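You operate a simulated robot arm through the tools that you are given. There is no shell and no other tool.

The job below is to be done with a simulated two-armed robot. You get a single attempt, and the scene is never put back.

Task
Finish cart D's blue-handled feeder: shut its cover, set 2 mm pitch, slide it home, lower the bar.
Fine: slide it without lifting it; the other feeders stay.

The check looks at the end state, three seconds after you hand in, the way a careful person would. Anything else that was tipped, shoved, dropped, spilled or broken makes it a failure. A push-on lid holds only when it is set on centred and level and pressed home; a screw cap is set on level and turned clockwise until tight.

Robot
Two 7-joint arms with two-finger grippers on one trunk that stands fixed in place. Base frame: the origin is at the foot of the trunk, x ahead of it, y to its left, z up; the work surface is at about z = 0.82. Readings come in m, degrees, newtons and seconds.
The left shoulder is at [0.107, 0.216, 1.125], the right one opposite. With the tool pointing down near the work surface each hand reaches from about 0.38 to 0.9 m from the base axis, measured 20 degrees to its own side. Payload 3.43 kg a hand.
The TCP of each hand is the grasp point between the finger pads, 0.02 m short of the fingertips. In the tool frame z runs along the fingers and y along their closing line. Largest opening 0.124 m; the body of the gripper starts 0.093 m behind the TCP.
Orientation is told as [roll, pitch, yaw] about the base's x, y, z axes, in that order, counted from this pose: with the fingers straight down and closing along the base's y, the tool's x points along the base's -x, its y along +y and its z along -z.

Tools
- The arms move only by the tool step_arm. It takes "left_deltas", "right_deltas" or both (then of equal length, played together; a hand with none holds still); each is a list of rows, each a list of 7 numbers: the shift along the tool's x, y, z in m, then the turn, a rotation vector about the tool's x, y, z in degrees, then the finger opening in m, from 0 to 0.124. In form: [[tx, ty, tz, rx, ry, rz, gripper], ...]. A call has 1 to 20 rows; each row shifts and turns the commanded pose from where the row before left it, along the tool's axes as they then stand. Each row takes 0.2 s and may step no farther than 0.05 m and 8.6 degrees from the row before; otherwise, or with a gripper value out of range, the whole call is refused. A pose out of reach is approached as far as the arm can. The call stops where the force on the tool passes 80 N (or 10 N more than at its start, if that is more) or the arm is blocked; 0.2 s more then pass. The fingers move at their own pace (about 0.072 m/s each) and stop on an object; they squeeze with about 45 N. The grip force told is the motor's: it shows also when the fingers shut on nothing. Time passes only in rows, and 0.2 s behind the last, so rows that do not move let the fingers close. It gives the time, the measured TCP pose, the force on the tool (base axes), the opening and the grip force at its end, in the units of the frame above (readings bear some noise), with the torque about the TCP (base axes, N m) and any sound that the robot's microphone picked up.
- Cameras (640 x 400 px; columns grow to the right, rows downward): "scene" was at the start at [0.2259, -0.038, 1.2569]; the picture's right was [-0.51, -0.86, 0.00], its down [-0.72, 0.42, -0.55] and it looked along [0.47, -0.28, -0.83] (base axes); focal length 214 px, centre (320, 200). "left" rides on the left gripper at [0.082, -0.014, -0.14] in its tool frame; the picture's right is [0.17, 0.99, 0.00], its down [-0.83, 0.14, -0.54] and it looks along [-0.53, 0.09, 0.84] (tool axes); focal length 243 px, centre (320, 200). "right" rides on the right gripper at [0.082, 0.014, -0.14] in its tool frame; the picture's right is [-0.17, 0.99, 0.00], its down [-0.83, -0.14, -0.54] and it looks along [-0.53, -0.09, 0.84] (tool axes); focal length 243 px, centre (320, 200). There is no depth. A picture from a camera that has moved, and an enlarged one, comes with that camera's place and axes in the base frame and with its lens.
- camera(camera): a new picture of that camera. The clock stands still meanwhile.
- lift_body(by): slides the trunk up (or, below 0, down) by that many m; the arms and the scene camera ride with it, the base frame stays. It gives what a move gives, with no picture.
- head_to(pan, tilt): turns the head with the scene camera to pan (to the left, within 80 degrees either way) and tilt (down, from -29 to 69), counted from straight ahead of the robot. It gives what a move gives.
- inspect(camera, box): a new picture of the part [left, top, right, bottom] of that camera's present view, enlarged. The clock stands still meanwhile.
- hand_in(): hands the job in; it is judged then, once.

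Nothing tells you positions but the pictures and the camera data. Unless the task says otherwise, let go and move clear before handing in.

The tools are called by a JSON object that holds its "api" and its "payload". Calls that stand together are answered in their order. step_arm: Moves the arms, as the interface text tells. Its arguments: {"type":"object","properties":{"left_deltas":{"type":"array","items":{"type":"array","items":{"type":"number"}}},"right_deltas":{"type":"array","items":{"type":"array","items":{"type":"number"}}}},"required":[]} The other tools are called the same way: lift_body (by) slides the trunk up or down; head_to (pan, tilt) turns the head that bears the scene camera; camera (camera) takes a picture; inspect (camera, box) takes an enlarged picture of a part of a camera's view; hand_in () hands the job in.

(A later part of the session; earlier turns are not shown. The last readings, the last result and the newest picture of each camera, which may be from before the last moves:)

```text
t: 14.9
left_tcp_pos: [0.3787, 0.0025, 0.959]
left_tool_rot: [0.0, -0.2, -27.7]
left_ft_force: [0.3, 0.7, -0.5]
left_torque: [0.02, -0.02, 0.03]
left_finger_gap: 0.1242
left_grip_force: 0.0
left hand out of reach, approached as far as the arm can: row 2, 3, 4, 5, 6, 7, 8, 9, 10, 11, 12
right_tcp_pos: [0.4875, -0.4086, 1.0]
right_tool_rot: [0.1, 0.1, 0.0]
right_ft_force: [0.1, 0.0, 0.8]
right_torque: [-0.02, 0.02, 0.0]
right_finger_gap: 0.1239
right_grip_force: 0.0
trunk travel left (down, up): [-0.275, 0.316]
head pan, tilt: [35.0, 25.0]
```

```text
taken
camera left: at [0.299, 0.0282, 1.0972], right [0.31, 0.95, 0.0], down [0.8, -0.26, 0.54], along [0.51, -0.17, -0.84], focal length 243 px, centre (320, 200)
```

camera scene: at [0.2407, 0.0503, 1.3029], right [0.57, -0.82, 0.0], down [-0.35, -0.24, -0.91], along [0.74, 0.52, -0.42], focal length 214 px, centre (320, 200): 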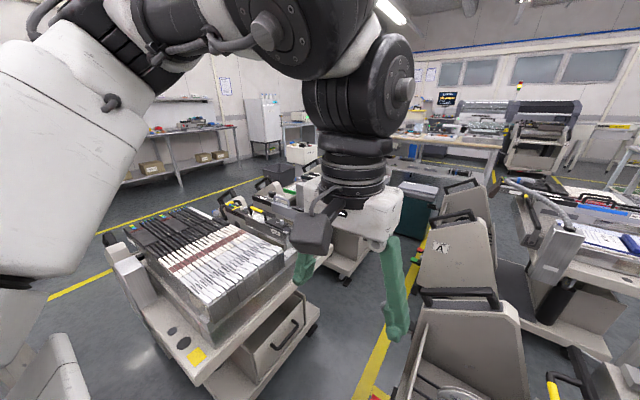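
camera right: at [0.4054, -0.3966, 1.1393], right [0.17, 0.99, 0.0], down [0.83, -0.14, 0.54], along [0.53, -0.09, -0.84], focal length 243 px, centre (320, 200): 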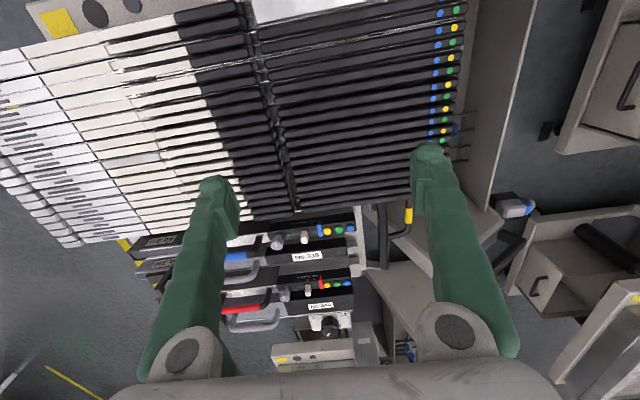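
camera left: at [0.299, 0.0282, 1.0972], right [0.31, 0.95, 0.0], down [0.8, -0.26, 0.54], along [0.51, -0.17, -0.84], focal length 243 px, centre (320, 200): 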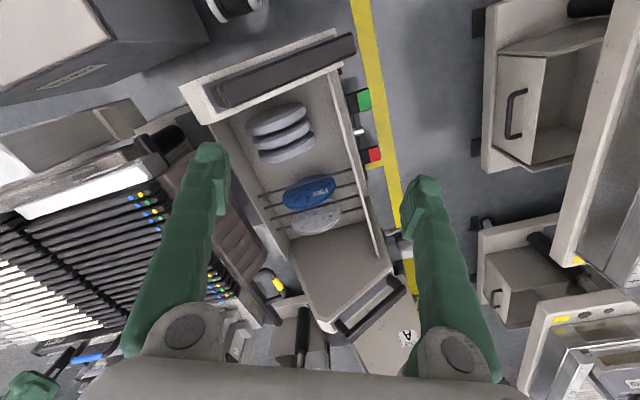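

The left arm has run into a joint limit. I'll nudge it forward and up to see what it can reach.

{"api": "step_arm", "payload": {"left_deltas": [[0, 0, -0.03, 0, 0, 0, 0.124], [0, 0, -0.03, 0, 0, 0, 0.124], [0, 0, 0, 0, 0, 0, 0.124]]}}

{"api": "head_to", "payload": {"pan": -25, "tilt": 50}}

{"api": "camera", "payload": {"camera": "scene"}}

```text
t: 15.7
left_tcp_pos: [0.3605, 0.0026, 1.0099]
left_tool_rot: [0.0, -0.2, -27.4]
left_ft_force: [-0.9, 0.2, 0.8]
left_torque: [-0.01, -0.01, 0.0]
left_finger_gap: 0.1241
left_grip_force: 0.0
left hand out of reach, approached as far as the arm can: row 1, 2
right_tcp_pos: [0.487, -0.409, 0.9982]
right_tool_rot: [0.0, 0.0, 0.0]
right_ft_force: [0.2, 0.4, -0.4]
right_torque: [-0.03, 0.0, -0.03]
right_finger_gap: 0.124
right_grip_force: 0.0
trunk travel left (down, up): [-0.275, 0.316]
head pan, tilt: [35.0, 25.0]
```

```text
t: 17.0
left_tcp_pos: [0.3624, 0.0033, 1.0098]
left_tool_rot: [0.0, -0.1, -27.2]
left_ft_force: [0.2, -0.1, 0.1]
left_torque: [0.02, -0.02, 0.0]
left_finger_gap: 0.1242
left_grip_force: 0.0
right_tcp_pos: [0.4877, -0.4092, 0.9982]
right_tool_rot: [0.0, -0.1, 0.0]
right_ft_force: [-0.1, -0.2, 0.7]
right_torque: [0.03, -0.01, 0.0]
right_finger_gap: 0.1239
right_grip_force: 0.1
trunk travel left (down, up): [-0.275, 0.316]
head pan, tilt: [-25.0, 50.0]
```

```text
taken
camera scene: at [0.237, -0.0309, 1.2657], right [-0.37, -0.93, 0.0], down [-0.71, 0.28, -0.65], along [0.6, -0.24, -0.76], focal length 214 px, centre (320, 200)
```

scene: 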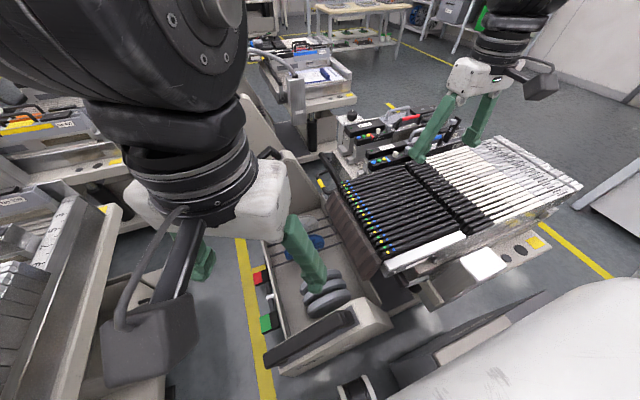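

{"api": "step_arm", "payload": {"left_deltas": [[0, 0, 0, 0, 0, -8, 0.124], [0, 0, 0, 0, 0, -8, 0.124], [0, 0, 0, 0, 0, -8, 0.124], [0, 0, 0, 0, 0, -8, 0.124], [0, 0, 0, 0, 0, 0, 0.124]]}}

```text
t: 18.2
left_tcp_pos: [0.3603, 0.0024, 1.0111]
left_tool_rot: [-0.1, -0.2, 4.4]
left_ft_force: [0.1, 0.5, 0.5]
left_torque: [-0.01, 0.03, -0.03]
left_finger_gap: 0.1239
left_grip_force: 0.1
right_tcp_pos: [0.4864, -0.4097, 0.999]
right_tool_rot: [0.1, 0.0, 0.0]
right_ft_force: [0.5, -0.6, -0.1]
right_torque: [0.02, -0.01, -0.03]
right_finger_gap: 0.1242
right_grip_force: 0.2
trunk travel left (down, up): [-0.275, 0.316]
head pan, tilt: [-25.0, 50.0]
```

{"api": "step_arm", "payload": {"left_deltas": [[-0.03, 0, -0.01, 0, 0, 0, 0.124], [-0.03, 0, -0.01, 0, 0, 0, 0.124], [-0.03, -0.01, -0.01, 0, 0, 0, 0.124], [-0.03, -0.01, -0.01, 0, 0, 0, 0.124], [-0.03, -0.01, 0, 0, 0, 0, 0.124], [0, 0, 0, 0, 0, 0, 0.124]]}}

{"api": "camera", "payload": {"camera": "left"}}

```text
t: 19.6
left_tcp_pos: [0.5091, -0.0166, 1.0458]
left_tool_rot: [-0.3, -0.2, 4.5]
left_ft_force: [-0.4, 0.3, 0.2]
left_torque: [-0.02, 0.01, 0.01]
left_finger_gap: 0.1239
left_grip_force: 0.1
left hand out of reach, approached as far as the arm can: row 5
right_tcp_pos: [0.4869, -0.4084, 0.9994]
right_tool_rot: [-0.1, 0.0, 0.0]
right_ft_force: [-0.2, -0.3, -0.1]
right_torque: [-0.03, 0.01, -0.02]
right_finger_gap: 0.124
right_grip_force: 0.0
trunk travel left (down, up): [-0.275, 0.316]
head pan, tilt: [-25.0, 50.0]
```

```text
taken
camera left: at [0.427, -0.0348, 1.1846], right [-0.24, 0.97, -0.01], down [0.81, 0.21, 0.54], along [0.53, 0.13, -0.84], focal length 243 px, centre (320, 200)
```

left: 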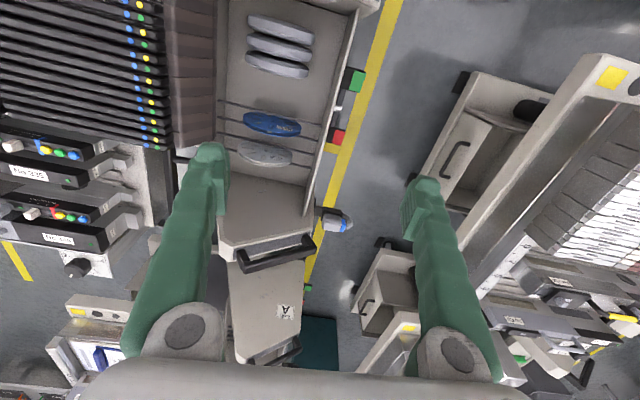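

{"api": "inspect", "payload": {"camera": "left", "box": [20, 110, 220, 260]}}

{"api": "head_to", "payload": {"pan": -40, "tilt": 40}}

{"api": "camera", "payload": {"camera": "scene"}}

{"api": "inspect", "payload": {"camera": "scene", "box": [240, 140, 360, 240]}}

```text
2.67 times, centred on (120, 185) of left
camera zoom: at [0.427, -0.0348, 1.1846], right [-0.24, 0.97, -0.01], down [0.81, 0.21, 0.54], along [0.53, 0.13, -0.84], focal length 647 px, centre (853, 240)
```

zoom: 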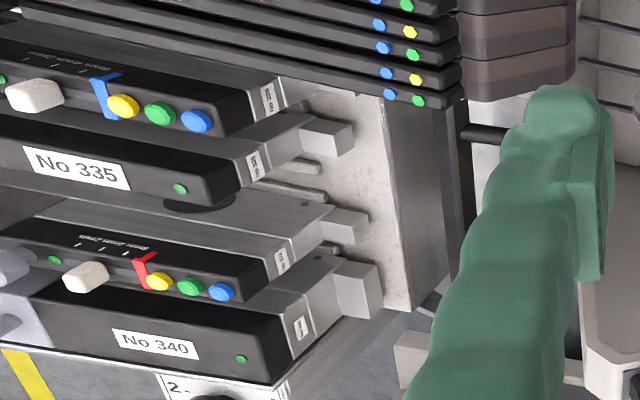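

```text
t: 20.4
left_tcp_pos: [0.5073, -0.0159, 1.0458]
left_tool_rot: [-0.2, -0.4, 4.5]
left_ft_force: [-0.7, -0.4, 0.3]
left_torque: [0.02, 0.01, -0.01]
left_finger_gap: 0.1242
left_grip_force: 0.1
right_tcp_pos: [0.4868, -0.4088, 0.9988]
right_tool_rot: [-0.1, 0.0, 0.0]
right_ft_force: [-0.3, 0.8, -0.4]
right_torque: [-0.02, 0.03, 0.03]
right_finger_gap: 0.1239
right_grip_force: 0.1
trunk travel left (down, up): [-0.275, 0.316]
head pan, tilt: [-40.0, 40.0]
```

```text
taken
camera scene: at [0.2302, -0.0571, 1.2796], right [-0.64, -0.77, 0.0], down [-0.49, 0.41, -0.77], along [0.59, -0.49, -0.64], focal length 214 px, centre (320, 200)
```

scene: 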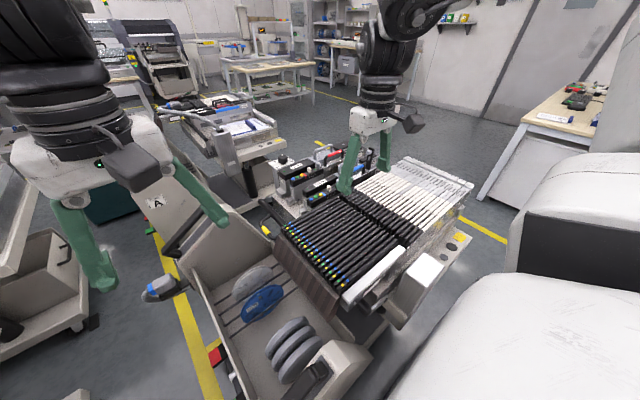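

```text
4.00 times, centred on (300, 190) of scene
camera zoom: at [0.2302, -0.0571, 1.2796], right [-0.64, -0.77, 0.0], down [-0.49, 0.41, -0.77], along [0.59, -0.49, -0.64], focal length 858 px, centre (400, 240)
```

zoom: 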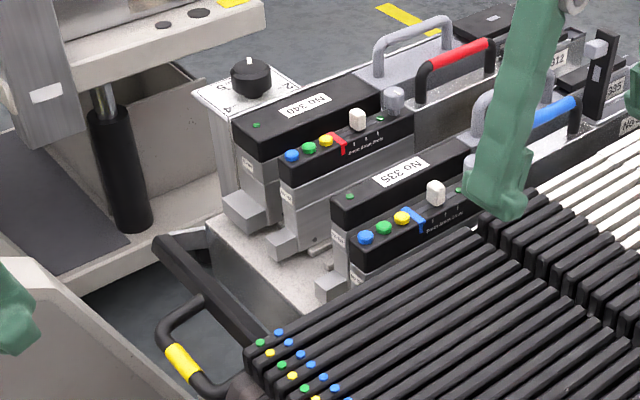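

The blue feeder sticks out toward +y by roughly 25 mm compared with its neighbours, so home is in −y. I'll move the right camera over the bar for a direct look.

{"api": "step_arm", "payload": {"left_deltas": [[0.03, 0.03, 0, 0, 0, 0, 0.124], [0.03, 0.03, 0, 0, 0, 0, 0.124], [0.03, 0.03, 0, 0, 0, 0, 0.124], [0, 0, 0, 0, 0, 0, 0.124], [0, 0, 0, 0, 0, 0, 0.124]], "right_deltas": [[-0.03, 0.03, 0, 0, 0, 0, 0.124], [-0.03, 0.03, 0, 0, 0, 0, 0.124], [-0.03, 0.03, 0, 0, 0, 0, 0.124], [-0.03, 0.02, 0, 0, 0, 0, 0.124], [0, 0, 0, 0, 0, 0, 0.124]]}}

{"api": "camera", "payload": {"camera": "right"}}

{"api": "inspect", "payload": {"camera": "right", "box": [220, 130, 440, 290]}}

```text
t: 21.6
left_tcp_pos: [0.4112, 0.0682, 1.0454]
left_tool_rot: [-0.1, -0.3, 4.4]
left_ft_force: [-0.5, -0.5, -0.2]
left_torque: [-0.04, -0.01, 0.01]
left_finger_gap: 0.124
left_grip_force: 0.1
right_tcp_pos: [0.6051, -0.3017, 0.9997]
right_tool_rot: [0.1, -0.1, 0.0]
right_ft_force: [0.4, 0.0, -0.2]
right_torque: [-0.01, -0.06, 0.01]
right_finger_gap: 0.124
right_grip_force: 0.0
trunk travel left (down, up): [-0.275, 0.316]
head pan, tilt: [-40.0, 40.0]
```

```text
taken
camera right: at [0.5237, -0.2886, 1.1392], right [0.17, 0.99, 0.0], down [0.83, -0.14, 0.54], along [0.53, -0.09, -0.84], focal length 243 px, centre (320, 200)
```

right: 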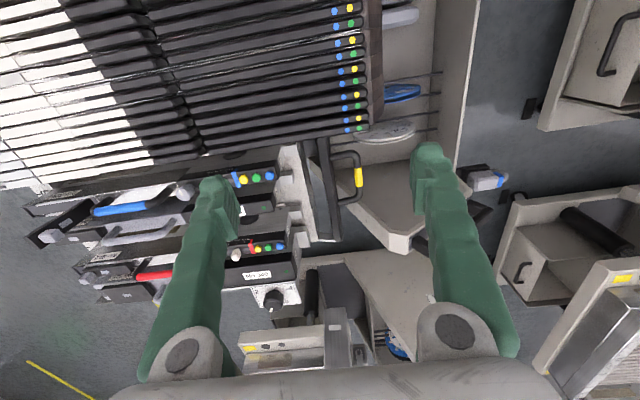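

```text
2.50 times, centred on (330, 210) of right
camera zoom: at [0.5237, -0.2886, 1.1392], right [0.17, 0.99, 0.0], down [0.83, -0.14, 0.54], along [0.53, -0.09, -0.84], focal length 606 px, centre (295, 175)
```

zoom: 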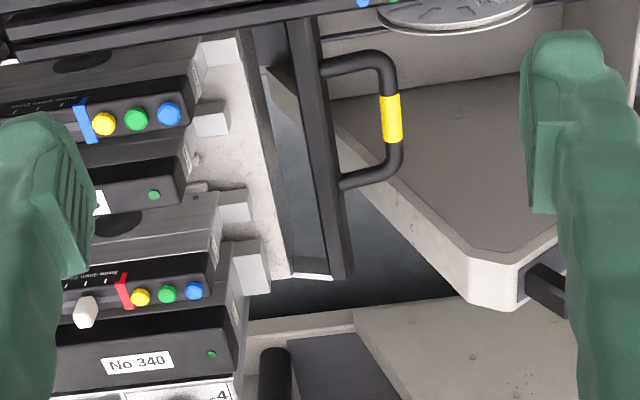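

This view is good: the blue feeder's tail clearly sticks out past its neighbours' tails. I'll zoom in on the tails and the bar's pivot.

{"api": "inspect", "payload": {"camera": "right", "box": [270, 130, 370, 190]}}

{"api": "inspect", "payload": {"camera": "right", "box": [280, 190, 380, 260]}}

{"api": "camera", "payload": {"camera": "left"}}

{"api": "inspect", "payload": {"camera": "left", "box": [40, 120, 220, 250]}}

{"api": "inspect", "payload": {"camera": "scene", "box": [200, 80, 310, 150]}}

```text
6.40 times, centred on (320, 160) of right
camera zoom: at [0.5237, -0.2886, 1.1392], right [0.17, 0.99, 0.0], down [0.83, -0.14, 0.54], along [0.53, -0.09, -0.84], focal length 1553 px, centre (320, 456)
```

zoom: 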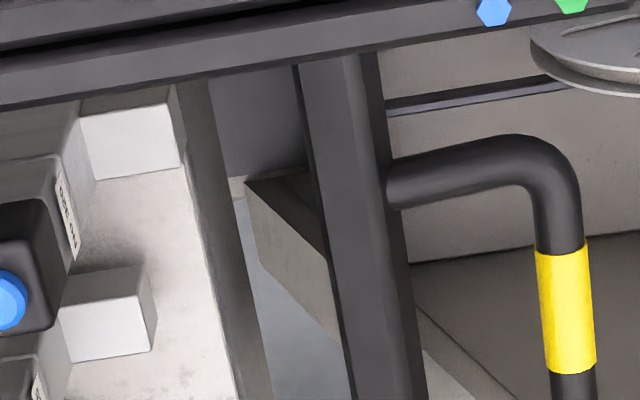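

```text
5.71 times, centred on (330, 225) of right
camera zoom: at [0.5237, -0.2886, 1.1392], right [0.17, 0.99, 0.0], down [0.83, -0.14, 0.54], along [0.53, -0.09, -0.84], focal length 1386 px, centre (263, 57)
```

zoom: 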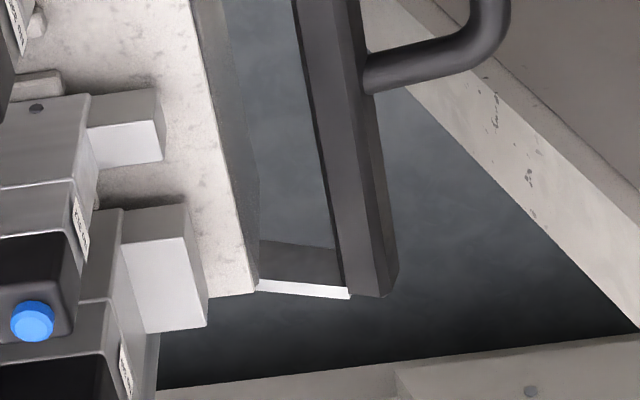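

```text
taken
camera left: at [0.3292, 0.0482, 1.1846], right [-0.24, 0.97, 0.0], down [0.82, 0.2, 0.54], along [0.53, 0.13, -0.84], focal length 243 px, centre (320, 200)
```

left: 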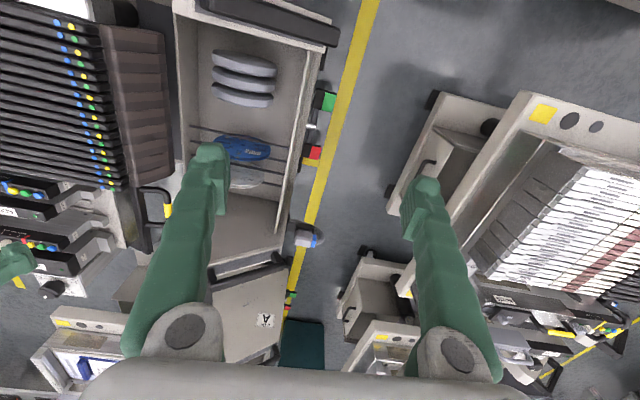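

```text
3.08 times, centred on (130, 185) of left
camera zoom: at [0.3292, 0.0482, 1.1846], right [-0.24, 0.97, 0.0], down [0.82, 0.2, 0.54], along [0.53, 0.13, -0.84], focal length 746 px, centre (905, 246)
```

zoom: 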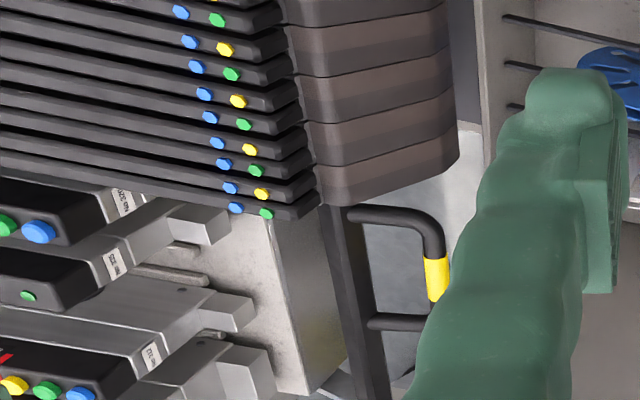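

```text
5.71 times, centred on (255, 115) of scene
camera zoom: at [0.2285, -0.0566, 1.28], right [-0.64, -0.77, 0.0], down [-0.49, 0.41, -0.77], along [0.59, -0.49, -0.64], focal length 1226 px, centre (691, 686)
```

zoom: 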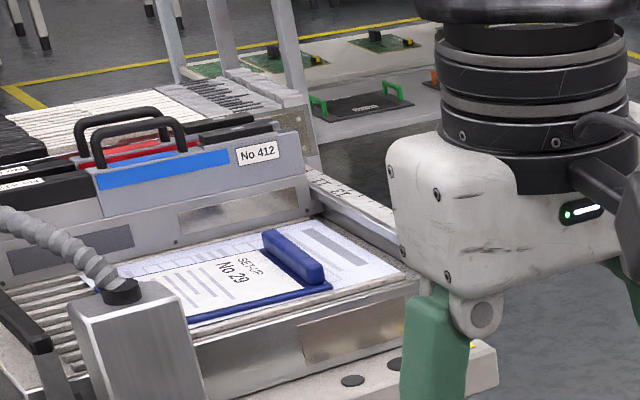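

{"api": "inspect", "payload": {"camera": "scene", "box": [150, 90, 250, 155]}}

{"api": "inspect", "payload": {"camera": "scene", "box": [200, 125, 300, 190]}}

{"api": "inspect", "payload": {"camera": "scene", "box": [230, 170, 350, 250]}}

```text
6.15 times, centred on (200, 122) of scene
camera zoom: at [0.2285, -0.0566, 1.28], right [-0.64, -0.77, 0.0], down [-0.49, 0.41, -0.77], along [0.59, -0.49, -0.64], focal length 1320 px, centre (1058, 677)
```

zoom: 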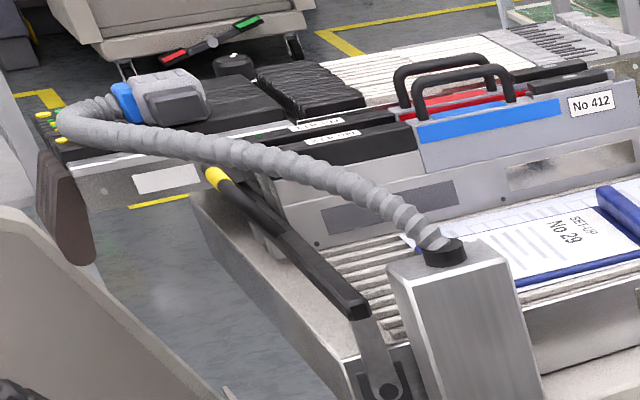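

```text
6.15 times, centred on (250, 158) of scene
camera zoom: at [0.2285, -0.0566, 1.28], right [-0.64, -0.77, 0.0], down [-0.49, 0.41, -0.77], along [0.59, -0.49, -0.64], focal length 1320 px, centre (751, 462)
```

zoom: 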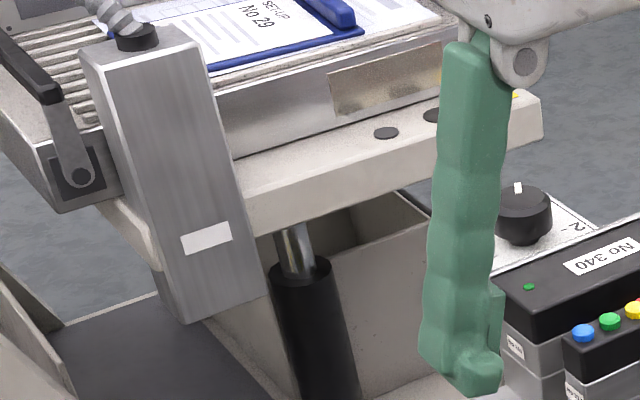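

```text
5.00 times, centred on (290, 210) of scene
camera zoom: at [0.2285, -0.0566, 1.28], right [-0.64, -0.77, 0.0], down [-0.49, 0.41, -0.77], along [0.59, -0.49, -0.64], focal length 1072 px, centre (470, 150)
```

zoom: 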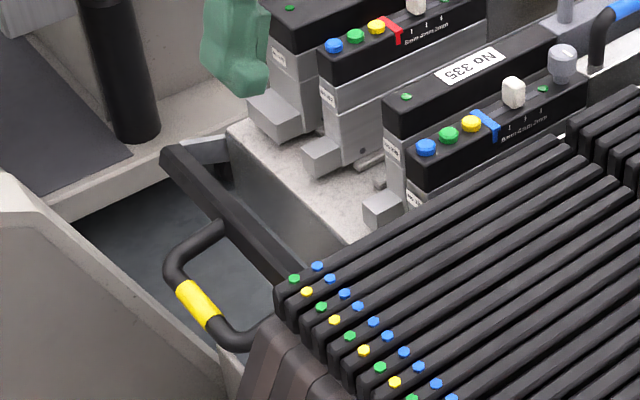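

{"api": "inspect", "payload": {"camera": "scene", "box": [252, 190, 302, 222]}}

{"api": "inspect", "payload": {"camera": "right", "box": [305, 215, 355, 250]}}

{"api": "inspect", "payload": {"camera": "left", "box": [110, 190, 180, 260]}}

```text
12.50 times, centred on (277, 206) of scene
camera zoom: at [0.2285, -0.0566, 1.28], right [-0.64, -0.77, 0.0], down [-0.49, 0.41, -0.77], along [0.59, -0.49, -0.64], focal length 2681 px, centre (858, 125)
```

zoom: 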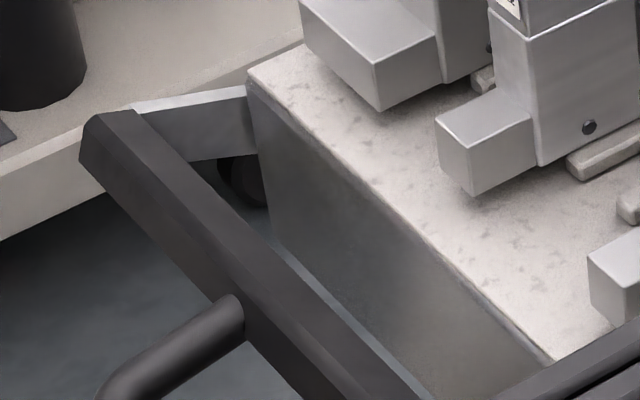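

```text
11.43 times, centred on (330, 232) of right
camera zoom: at [0.5237, -0.2886, 1.1392], right [0.17, 0.99, 0.0], down [0.83, -0.14, 0.54], along [0.53, -0.09, -0.84], focal length 2773 px, centre (206, -171)
```

zoom: 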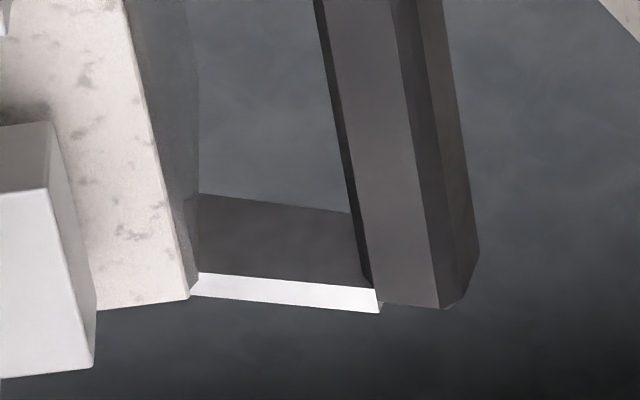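

```text
5.71 times, centred on (145, 225) of left
camera zoom: at [0.3292, 0.0482, 1.1846], right [-0.24, 0.97, 0.0], down [0.82, 0.2, 0.54], along [0.53, 0.13, -0.84], focal length 1386 px, centre (1320, 57)
```

zoom: 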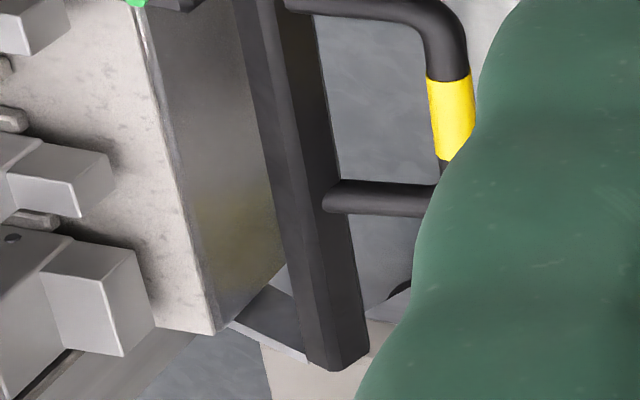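

The bar hangs out horizontally at about plate level (z ≈ 0.69), and I'm not yet sure which way is "lowered". I'll turn the left wrist camera toward −y to see the cart's front face and any markings.

{"api": "step_arm", "payload": {"left_deltas": [[0, 0, 0, 0, 0, 8, 0.124], [0, 0, 0, 0, 0, 8, 0.124], [0, 0, 0, 0, 0, 8, 0.124], [0, 0, 0, 0, 0, 8, 0.124], [0, 0, 0, 0, 0, 8, 0.124], [0, 0, 0, 0, 0, 8, 0.124], [0, 0, 0, 0, 0, 8, 0.124], [0, 0, 0, 0, 0, 0, 0.124]]}}

{"api": "camera", "payload": {"camera": "left"}}

```text
t: 23.4
left_tcp_pos: [0.3033, 0.0925, 1.0575]
left_tool_rot: [0.1, -0.6, -35.2]
left_ft_force: [-1.0, 0.7, -0.1]
left_torque: [-0.03, 0.06, -0.02]
left_finger_gap: 0.124
left_grip_force: 0.1
left hand out of reach, approached as far as the arm can: row 3, 4, 5, 6, 7
right_tcp_pos: [0.6068, -0.3018, 0.998]
right_tool_rot: [0.0, -0.1, 0.0]
right_ft_force: [0.1, 0.3, 0.3]
right_torque: [0.03, -0.02, -0.01]
right_finger_gap: 0.124
right_grip_force: 0.0
trunk travel left (down, up): [-0.275, 0.316]
head pan, tilt: [-40.0, 40.0]
```

```text
taken
camera left: at [0.2267, 0.1305, 1.1945], right [0.43, 0.9, 0.0], down [0.75, -0.36, 0.55], along [0.5, -0.24, -0.84], focal length 243 px, centre (320, 200)
```

left: 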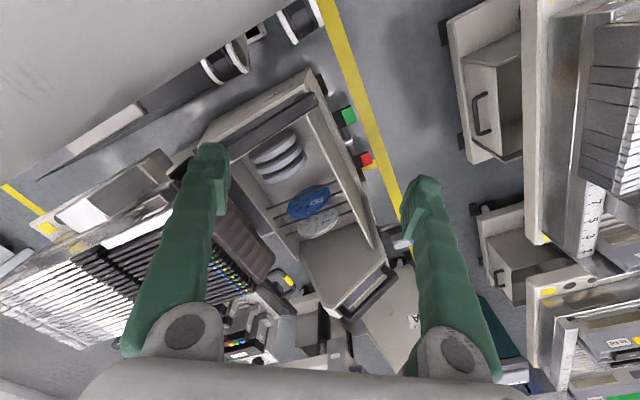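

{"api": "step_arm", "payload": {"right_deltas": [[0.01, 0.035, 0, 0, 0, 0, 0.124], [0.01, 0.035, 0, 0, 0, 0, 0.124], [0.01, 0.035, 0, 0, 0, 0, 0.124], [0.01, 0.035, 0, 0, 0, 0, 0.124], [0, 0, 0, 0, 0, 8, 0.124], [0, 0, 0, 0, 0, 8, 0.124], [0, 0, 0, 0, 0, 8, 0.124], [0, 0, 0, 0, 0, 8, 0.124], [0, 0, 0, 0, 0, 8, 0.124], [0, 0, 0, 0, 0, 8, 0.124], [0, 0, 0, 0, 0, 0, 0.124]]}}

{"api": "camera", "payload": {"camera": "right"}}

```text
t: 25.8
left_tcp_pos: [0.304, 0.0919, 1.0558]
left_tool_rot: [0.0, -0.7, -35.0]
left_ft_force: [-0.1, -0.5, 0.5]
left_torque: [-0.03, 0.03, -0.04]
left_finger_gap: 0.124
left_grip_force: 0.1
right_tcp_pos: [0.6548, -0.3691, 1.0029]
right_tool_rot: [1.3, 0.1, -43.3]
right_ft_force: [0.3, 0.0, -0.3]
right_torque: [-0.01, 0.03, 0.02]
right_finger_gap: 0.124
right_grip_force: 0.0
right hand out of reach, approached as far as the arm can: row 1, 2, 3, 4, 6, 7, 8, 9, 10
trunk travel left (down, up): [-0.275, 0.316]
head pan, tilt: [-40.0, 40.0]
```

```text
taken
camera right: at [0.6031, -0.3073, 1.1431], right [0.8, 0.6, 0.02], down [0.5, -0.68, 0.53], along [0.34, -0.42, -0.85], focal length 243 px, centre (320, 200)
```

right: 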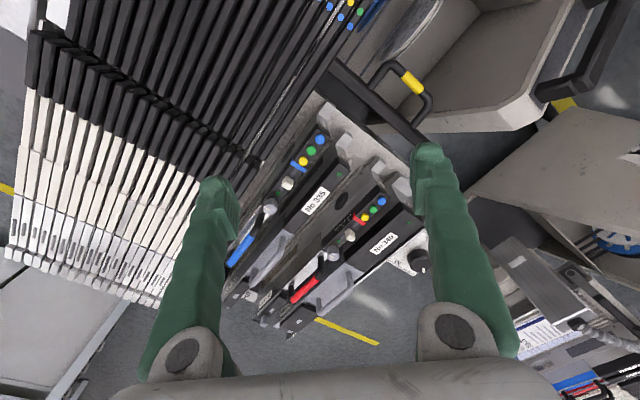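

{"api": "inspect", "payload": {"camera": "right", "box": [310, 40, 450, 200]}}

{"api": "inspect", "payload": {"camera": "right", "box": [210, 110, 350, 280]}}

{"api": "inspect", "payload": {"camera": "right", "box": [210, 220, 340, 340]}}

```text
2.50 times, centred on (380, 120) of right
camera zoom: at [0.6031, -0.3073, 1.1431], right [0.8, 0.6, 0.02], down [0.5, -0.68, 0.53], along [0.34, -0.42, -0.85], focal length 606 px, centre (170, 400)
```

zoom: 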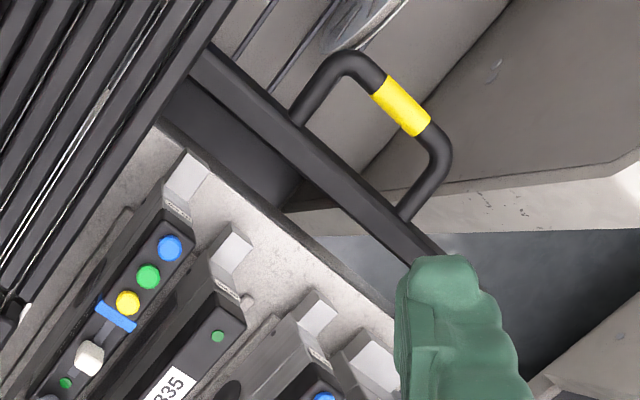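

```text
2.35 times, centred on (280, 195) of right
camera zoom: at [0.6031, -0.3073, 1.1431], right [0.8, 0.6, 0.02], down [0.5, -0.68, 0.53], along [0.34, -0.42, -0.85], focal length 571 px, centre (414, 212)
```

zoom: 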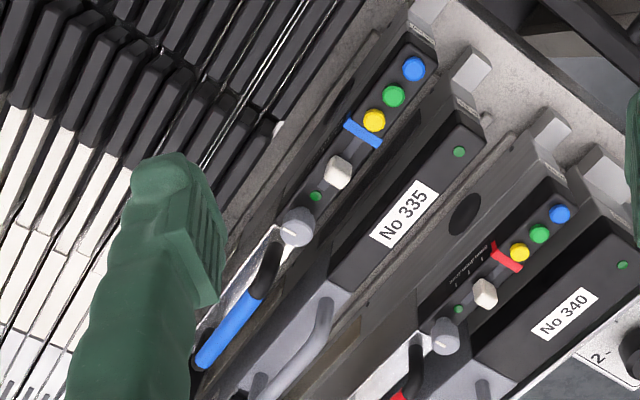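

```text
3.33 times, centred on (275, 280) of right
camera zoom: at [0.6031, -0.3073, 1.1431], right [0.8, 0.6, 0.02], down [0.5, -0.68, 0.53], along [0.34, -0.42, -0.85], focal length 809 px, centre (470, -67)
```

zoom: 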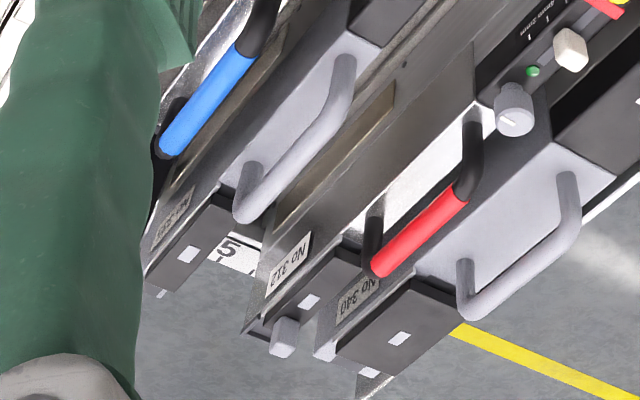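

I'll check the rest of the cart for any other bar, such as the bright strip along its near side and the far ends of the feeders.

{"api": "camera", "payload": {"camera": "scene"}}

{"api": "inspect", "payload": {"camera": "scene", "box": [320, 200, 480, 330]}}

{"api": "inspect", "payload": {"camera": "scene", "box": [290, 130, 480, 240]}}

{"api": "inspect", "payload": {"camera": "right", "box": [0, 0, 220, 160]}}

```text
taken
camera scene: at [0.2303, -0.0572, 1.2796], right [-0.64, -0.77, 0.0], down [-0.49, 0.41, -0.77], along [0.59, -0.49, -0.64], focal length 214 px, centre (320, 200)
```

scene: 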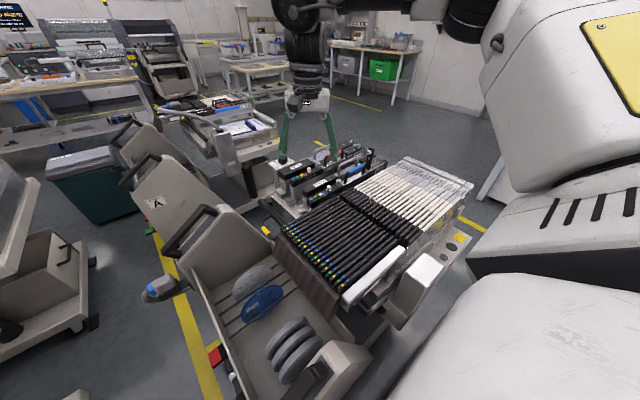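

```text
3.08 times, centred on (400, 265) of scene
camera zoom: at [0.2303, -0.0572, 1.2796], right [-0.64, -0.77, 0.0], down [-0.49, 0.41, -0.77], along [0.59, -0.49, -0.64], focal length 660 px, centre (74, 0)
```

zoom: 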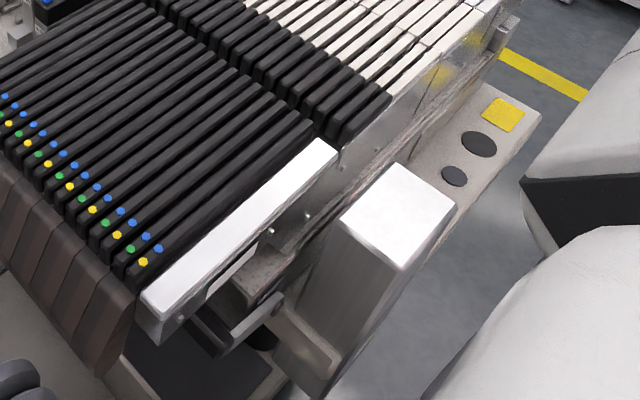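

```text
3.37 times, centred on (385, 185) of scene
camera zoom: at [0.2303, -0.0572, 1.2796], right [-0.64, -0.77, 0.0], down [-0.49, 0.41, -0.77], along [0.59, -0.49, -0.64], focal length 722 px, centre (101, 250)
```

zoom: 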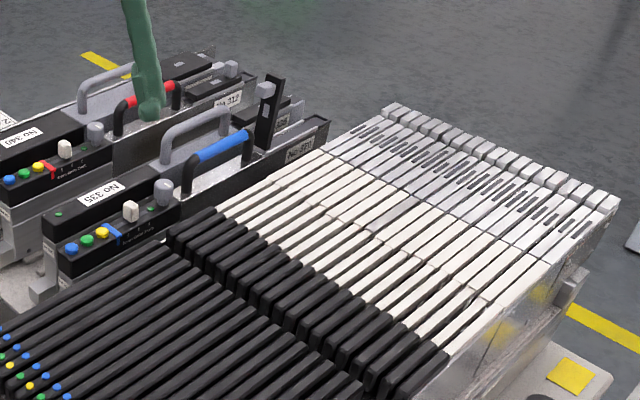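

```text
2.50 times, centred on (110, 80) of right
camera zoom: at [0.6031, -0.3073, 1.1431], right [0.8, 0.6, 0.02], down [0.5, -0.68, 0.53], along [0.34, -0.42, -0.85], focal length 606 px, centre (845, 500)
```

zoom: 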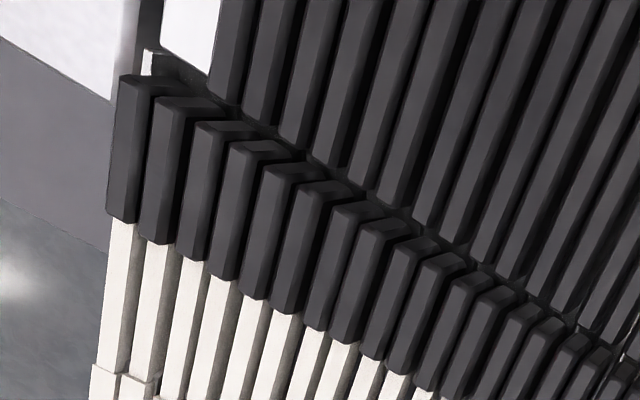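

The near arm and pivot of the bar are visible under the bright strip. I'll zoom in there.

{"api": "inspect", "payload": {"camera": "scene", "box": [345, 270, 425, 330]}}

{"api": "head_to", "payload": {"pan": -50, "tilt": 60}}

{"api": "camera", "payload": {"camera": "scene"}}

{"api": "inspect", "payload": {"camera": "scene", "box": [280, 150, 440, 290]}}

```text
6.67 times, centred on (385, 300) of scene
camera zoom: at [0.2303, -0.0572, 1.2796], right [-0.64, -0.77, 0.0], down [-0.49, 0.41, -0.77], along [0.59, -0.49, -0.64], focal length 1430 px, centre (-113, -467)
```

zoom: 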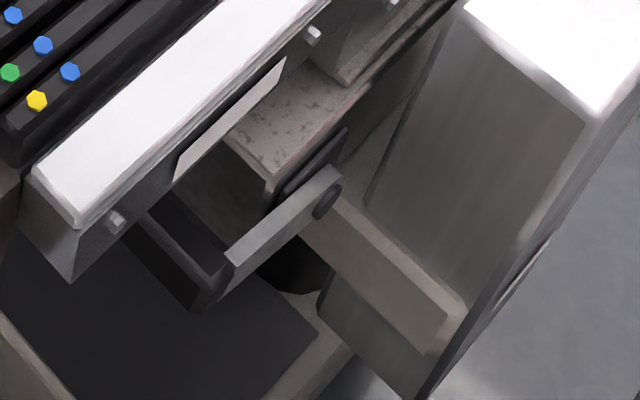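

```text
t: 26.6
left_tcp_pos: [0.3037, 0.0932, 1.0566]
left_tool_rot: [0.2, -0.7, -34.9]
left_ft_force: [0.2, -0.9, -0.2]
left_torque: [-0.01, 0.01, -0.02]
left_finger_gap: 0.124
left_grip_force: 0.0
right_tcp_pos: [0.6536, -0.3698, 1.0025]
right_tool_rot: [1.2, 0.2, -43.4]
right_ft_force: [0.8, 0.3, 0.6]
right_torque: [-0.01, 0.02, -0.01]
right_finger_gap: 0.1241
right_grip_force: 0.0
trunk travel left (down, up): [-0.275, 0.316]
head pan, tilt: [-50.0, 60.0]
```

```text
taken
camera scene: at [0.2081, -0.0534, 1.2529], right [-0.77, -0.64, 0.0], down [-0.56, 0.66, -0.5], along [0.32, -0.38, -0.87], focal length 214 px, centre (320, 200)
```

scene: 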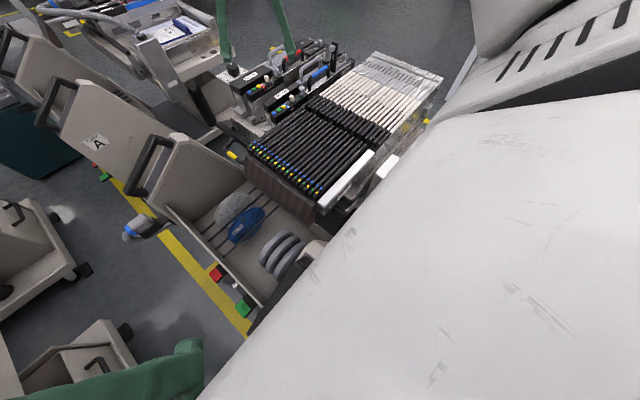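

```text
2.86 times, centred on (360, 220) of scene
camera zoom: at [0.2081, -0.0534, 1.2529], right [-0.77, -0.64, 0.0], down [-0.56, 0.66, -0.5], along [0.32, -0.38, -0.87], focal length 613 px, centre (206, 143)
```

zoom: 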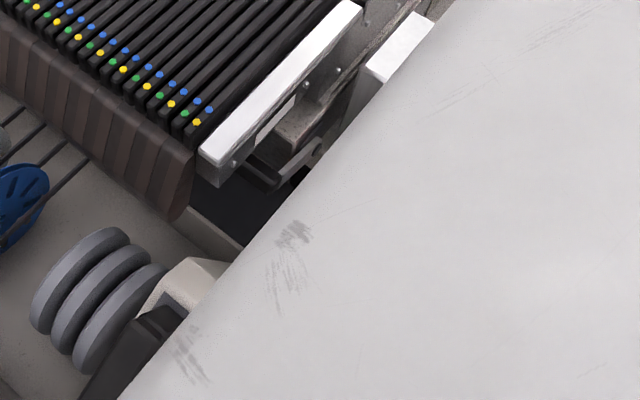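

The near arm seems to be tilted up from its pivot rather than hanging level. I'll take a sharper look at that pivot.

{"api": "head_to", "payload": {"pan": -45, "tilt": 50}}

{"api": "camera", "payload": {"camera": "scene"}}

{"api": "inspect", "payload": {"camera": "scene", "box": [335, 210, 415, 270]}}

{"api": "inspect", "payload": {"camera": "left", "box": [40, 120, 200, 260]}}

{"api": "head_to", "payload": {"pan": 60, "tilt": 35}}

{"api": "camera", "payload": {"camera": "scene"}}

```text
t: 27.4
left_tcp_pos: [0.3038, 0.0942, 1.055]
left_tool_rot: [0.1, -0.7, -35.0]
left_ft_force: [-0.1, 0.6, -0.5]
left_torque: [-0.01, 0.03, 0.02]
left_finger_gap: 0.124
left_grip_force: 0.1
right_tcp_pos: [0.6536, -0.3694, 1.0028]
right_tool_rot: [1.2, 0.2, -43.4]
right_ft_force: [-0.3, -1.0, -1.3]
right_torque: [0.01, 0.02, 0.0]
right_finger_gap: 0.1237
right_grip_force: 0.0
trunk travel left (down, up): [-0.275, 0.316]
head pan, tilt: [-45.0, 50.0]
```

```text
taken
camera scene: at [0.2196, -0.0569, 1.2654], right [-0.71, -0.71, 0.0], down [-0.54, 0.54, -0.64], along [0.45, -0.45, -0.77], focal length 214 px, centre (320, 200)
```

scene: 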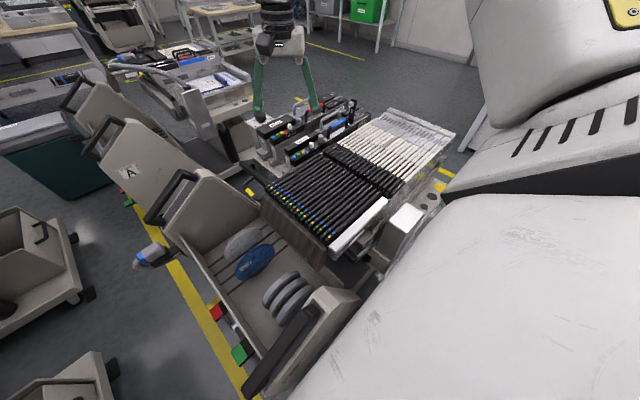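

```text
6.67 times, centred on (375, 240) of scene
camera zoom: at [0.2196, -0.0569, 1.2654], right [-0.71, -0.71, 0.0], down [-0.54, 0.54, -0.64], along [0.45, -0.45, -0.77], focal length 1430 px, centre (-47, -67)
```

zoom: 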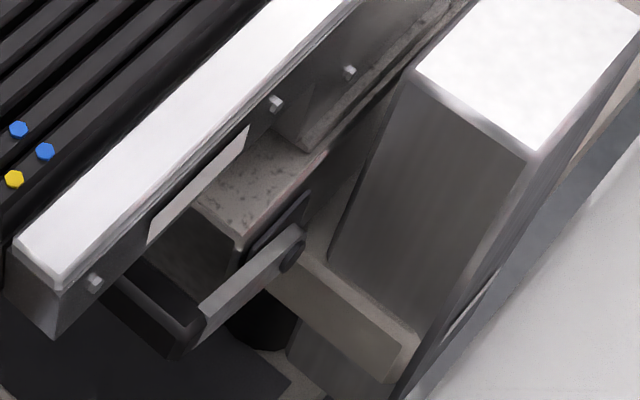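

```text
2.86 times, centred on (120, 190) of left
camera zoom: at [0.227, 0.1301, 1.1945], right [0.43, 0.9, 0.0], down [0.75, -0.36, 0.55], along [0.5, -0.24, -0.84], focal length 693 px, centre (891, 229)
```

zoom: 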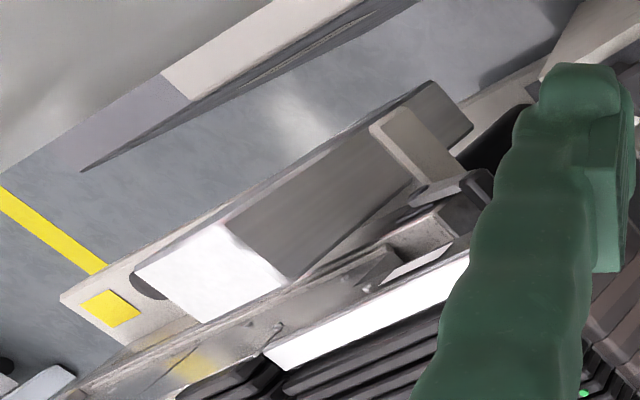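

```text
t: 29.2
left_tcp_pos: [0.304, 0.0927, 1.056]
left_tool_rot: [0.0, -0.7, -35.0]
left_ft_force: [-0.4, 0.2, 0.4]
left_torque: [0.0, 0.01, -0.01]
left_finger_gap: 0.1241
left_grip_force: 0.2
right_tcp_pos: [0.6542, -0.37, 1.0018]
right_tool_rot: [1.2, 0.2, -43.4]
right_ft_force: [-0.8, 0.1, 1.7]
right_torque: [0.04, 0.02, 0.01]
right_finger_gap: 0.1239
right_grip_force: 0.1
trunk travel left (down, up): [-0.275, 0.316]
head pan, tilt: [60.0, 35.0]
```

```text
taken
camera scene: at [0.2092, 0.0738, 1.2871], right [0.87, -0.5, 0.0], down [-0.29, -0.5, -0.82], along [0.41, 0.71, -0.57], focal length 214 px, centre (320, 200)
```

scene: 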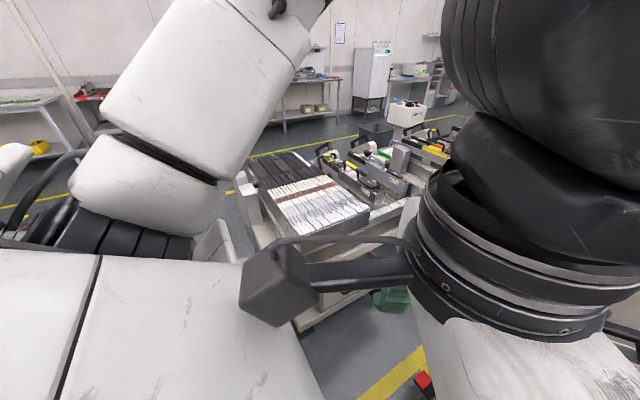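

{"api": "inspect", "payload": {"camera": "scene", "box": [220, 130, 380, 250]}}

{"api": "inspect", "payload": {"camera": "scene", "box": [300, 130, 370, 180]}}

{"api": "inspect", "payload": {"camera": "scene", "box": [390, 100, 460, 160]}}

```text
3.33 times, centred on (300, 190) of scene
camera zoom: at [0.2092, 0.0738, 1.2871], right [0.87, -0.5, 0.0], down [-0.29, -0.5, -0.82], along [0.41, 0.71, -0.57], focal length 715 px, centre (387, 233)
```

zoom: 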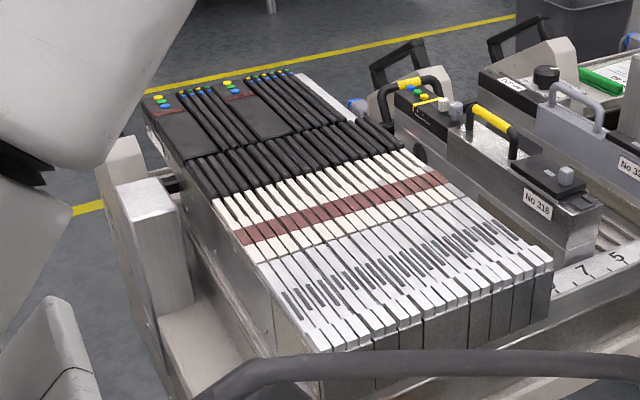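

```text
8.00 times, centred on (335, 155) of scene
camera zoom: at [0.2092, 0.0738, 1.2871], right [0.87, -0.5, 0.0], down [-0.29, -0.5, -0.82], along [0.41, 0.71, -0.57], focal length 1716 px, centre (200, 560)
```

zoom: 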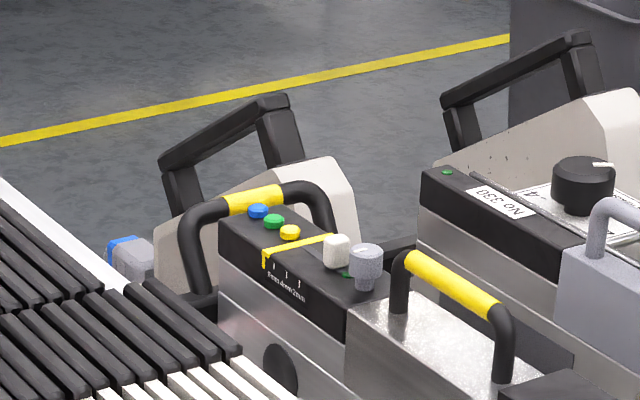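

```text
6.67 times, centred on (425, 130) of scene
camera zoom: at [0.2092, 0.0738, 1.2871], right [0.87, -0.5, 0.0], down [-0.29, -0.5, -0.82], along [0.41, 0.71, -0.57], focal length 1430 px, centre (-380, 667)
```

zoom: 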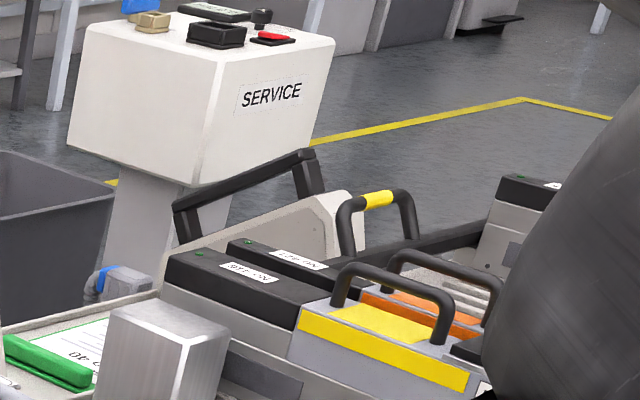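

All the other carts have their bars upright, and D's is swung out to about 22° above horizontal. I'll test the bar physically last. First I'll bring the right hand back square and near the cover.

{"api": "step_arm", "payload": {"right_deltas": [[0, 0, 0, 0, 0, -8, 0.124], [0, 0, 0, 0, 0, -8, 0.124], [0, 0, 0, 0, 0, -8, 0.124], [0, 0, 0, 0, 0, -8, 0.124], [0, 0, 0, 0, 0, -8, 0.124], [0, 0, 0, 0, 0, -3.4, 0.124], [0.02, -0.04, 0, 0, 0, 0, 0.124], [0.02, -0.04, 0, 0, 0, 0, 0.124], [0.02, -0.04, 0, 0, 0, 0, 0.124], [0, -0.04, 0, 0, 0, 0, 0.124], [0, -0.04, 0, 0, 0, 0, 0.124], [0, 0, 0, 0, 0, 0, 0.124]]}}

{"api": "camera", "payload": {"camera": "right"}}

{"api": "head_to", "payload": {"pan": -52, "tilt": 35}}

{"api": "camera", "payload": {"camera": "scene"}}

```text
t: 31.8
left_tcp_pos: [0.3039, 0.0936, 1.0569]
left_tool_rot: [0.1, -0.6, -35.0]
left_ft_force: [0.6, 0.0, -0.1]
left_torque: [0.0, 0.0, -0.01]
left_finger_gap: 0.1243
left_grip_force: 0.0
right_tcp_pos: [0.5944, -0.5723, 1.0005]
right_tool_rot: [1.1, -0.7, -0.1]
right_ft_force: [0.0, 0.3, 0.6]
right_torque: [-0.02, 0.0, -0.01]
right_finger_gap: 0.1237
right_grip_force: 0.1
trunk travel left (down, up): [-0.275, 0.316]
head pan, tilt: [60.0, 35.0]
```

```text
taken
camera right: at [0.5105, -0.5624, 1.1398], right [0.17, 0.99, 0.02], down [0.82, -0.15, 0.55], along [0.54, -0.07, -0.84], focal length 243 px, centre (320, 200)
```

right: 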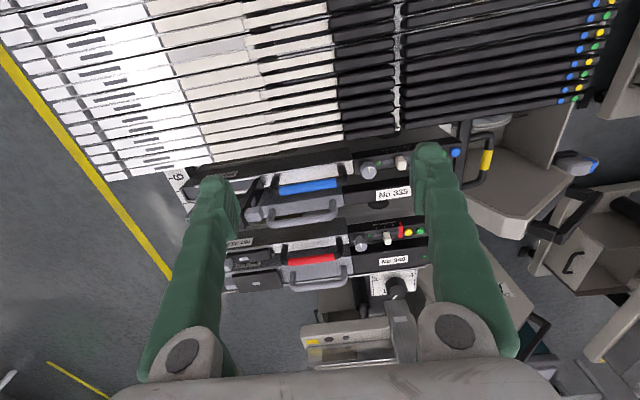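

```text
t: 33.7
left_tcp_pos: [0.304, 0.0943, 1.0572]
left_tool_rot: [0.2, -0.6, -35.0]
left_ft_force: [0.2, -0.6, -0.8]
left_torque: [0.02, -0.04, 0.03]
left_finger_gap: 0.1239
left_grip_force: 0.1
right_tcp_pos: [0.5938, -0.5721, 1.001]
right_tool_rot: [1.0, -0.7, 0.0]
right_ft_force: [0.0, -0.3, 0.5]
right_torque: [0.0, -0.01, 0.02]
right_finger_gap: 0.1241
right_grip_force: 0.1
trunk travel left (down, up): [-0.275, 0.316]
head pan, tilt: [-52.0, 35.0]
```

```text
taken
camera scene: at [0.2195, -0.0718, 1.2871], right [-0.79, -0.62, 0.0], down [-0.35, 0.45, -0.82], along [0.5, -0.65, -0.57], focal length 214 px, centre (320, 200)
```

scene: 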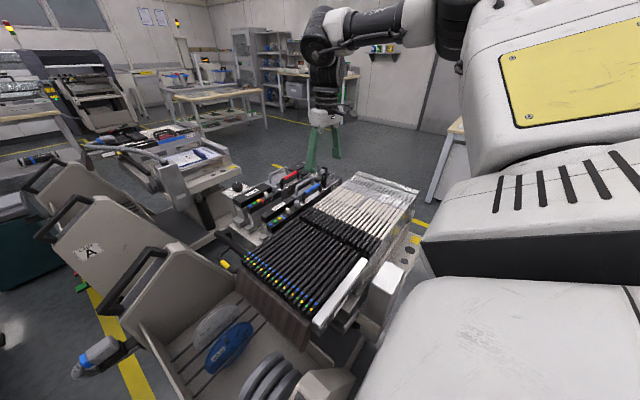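

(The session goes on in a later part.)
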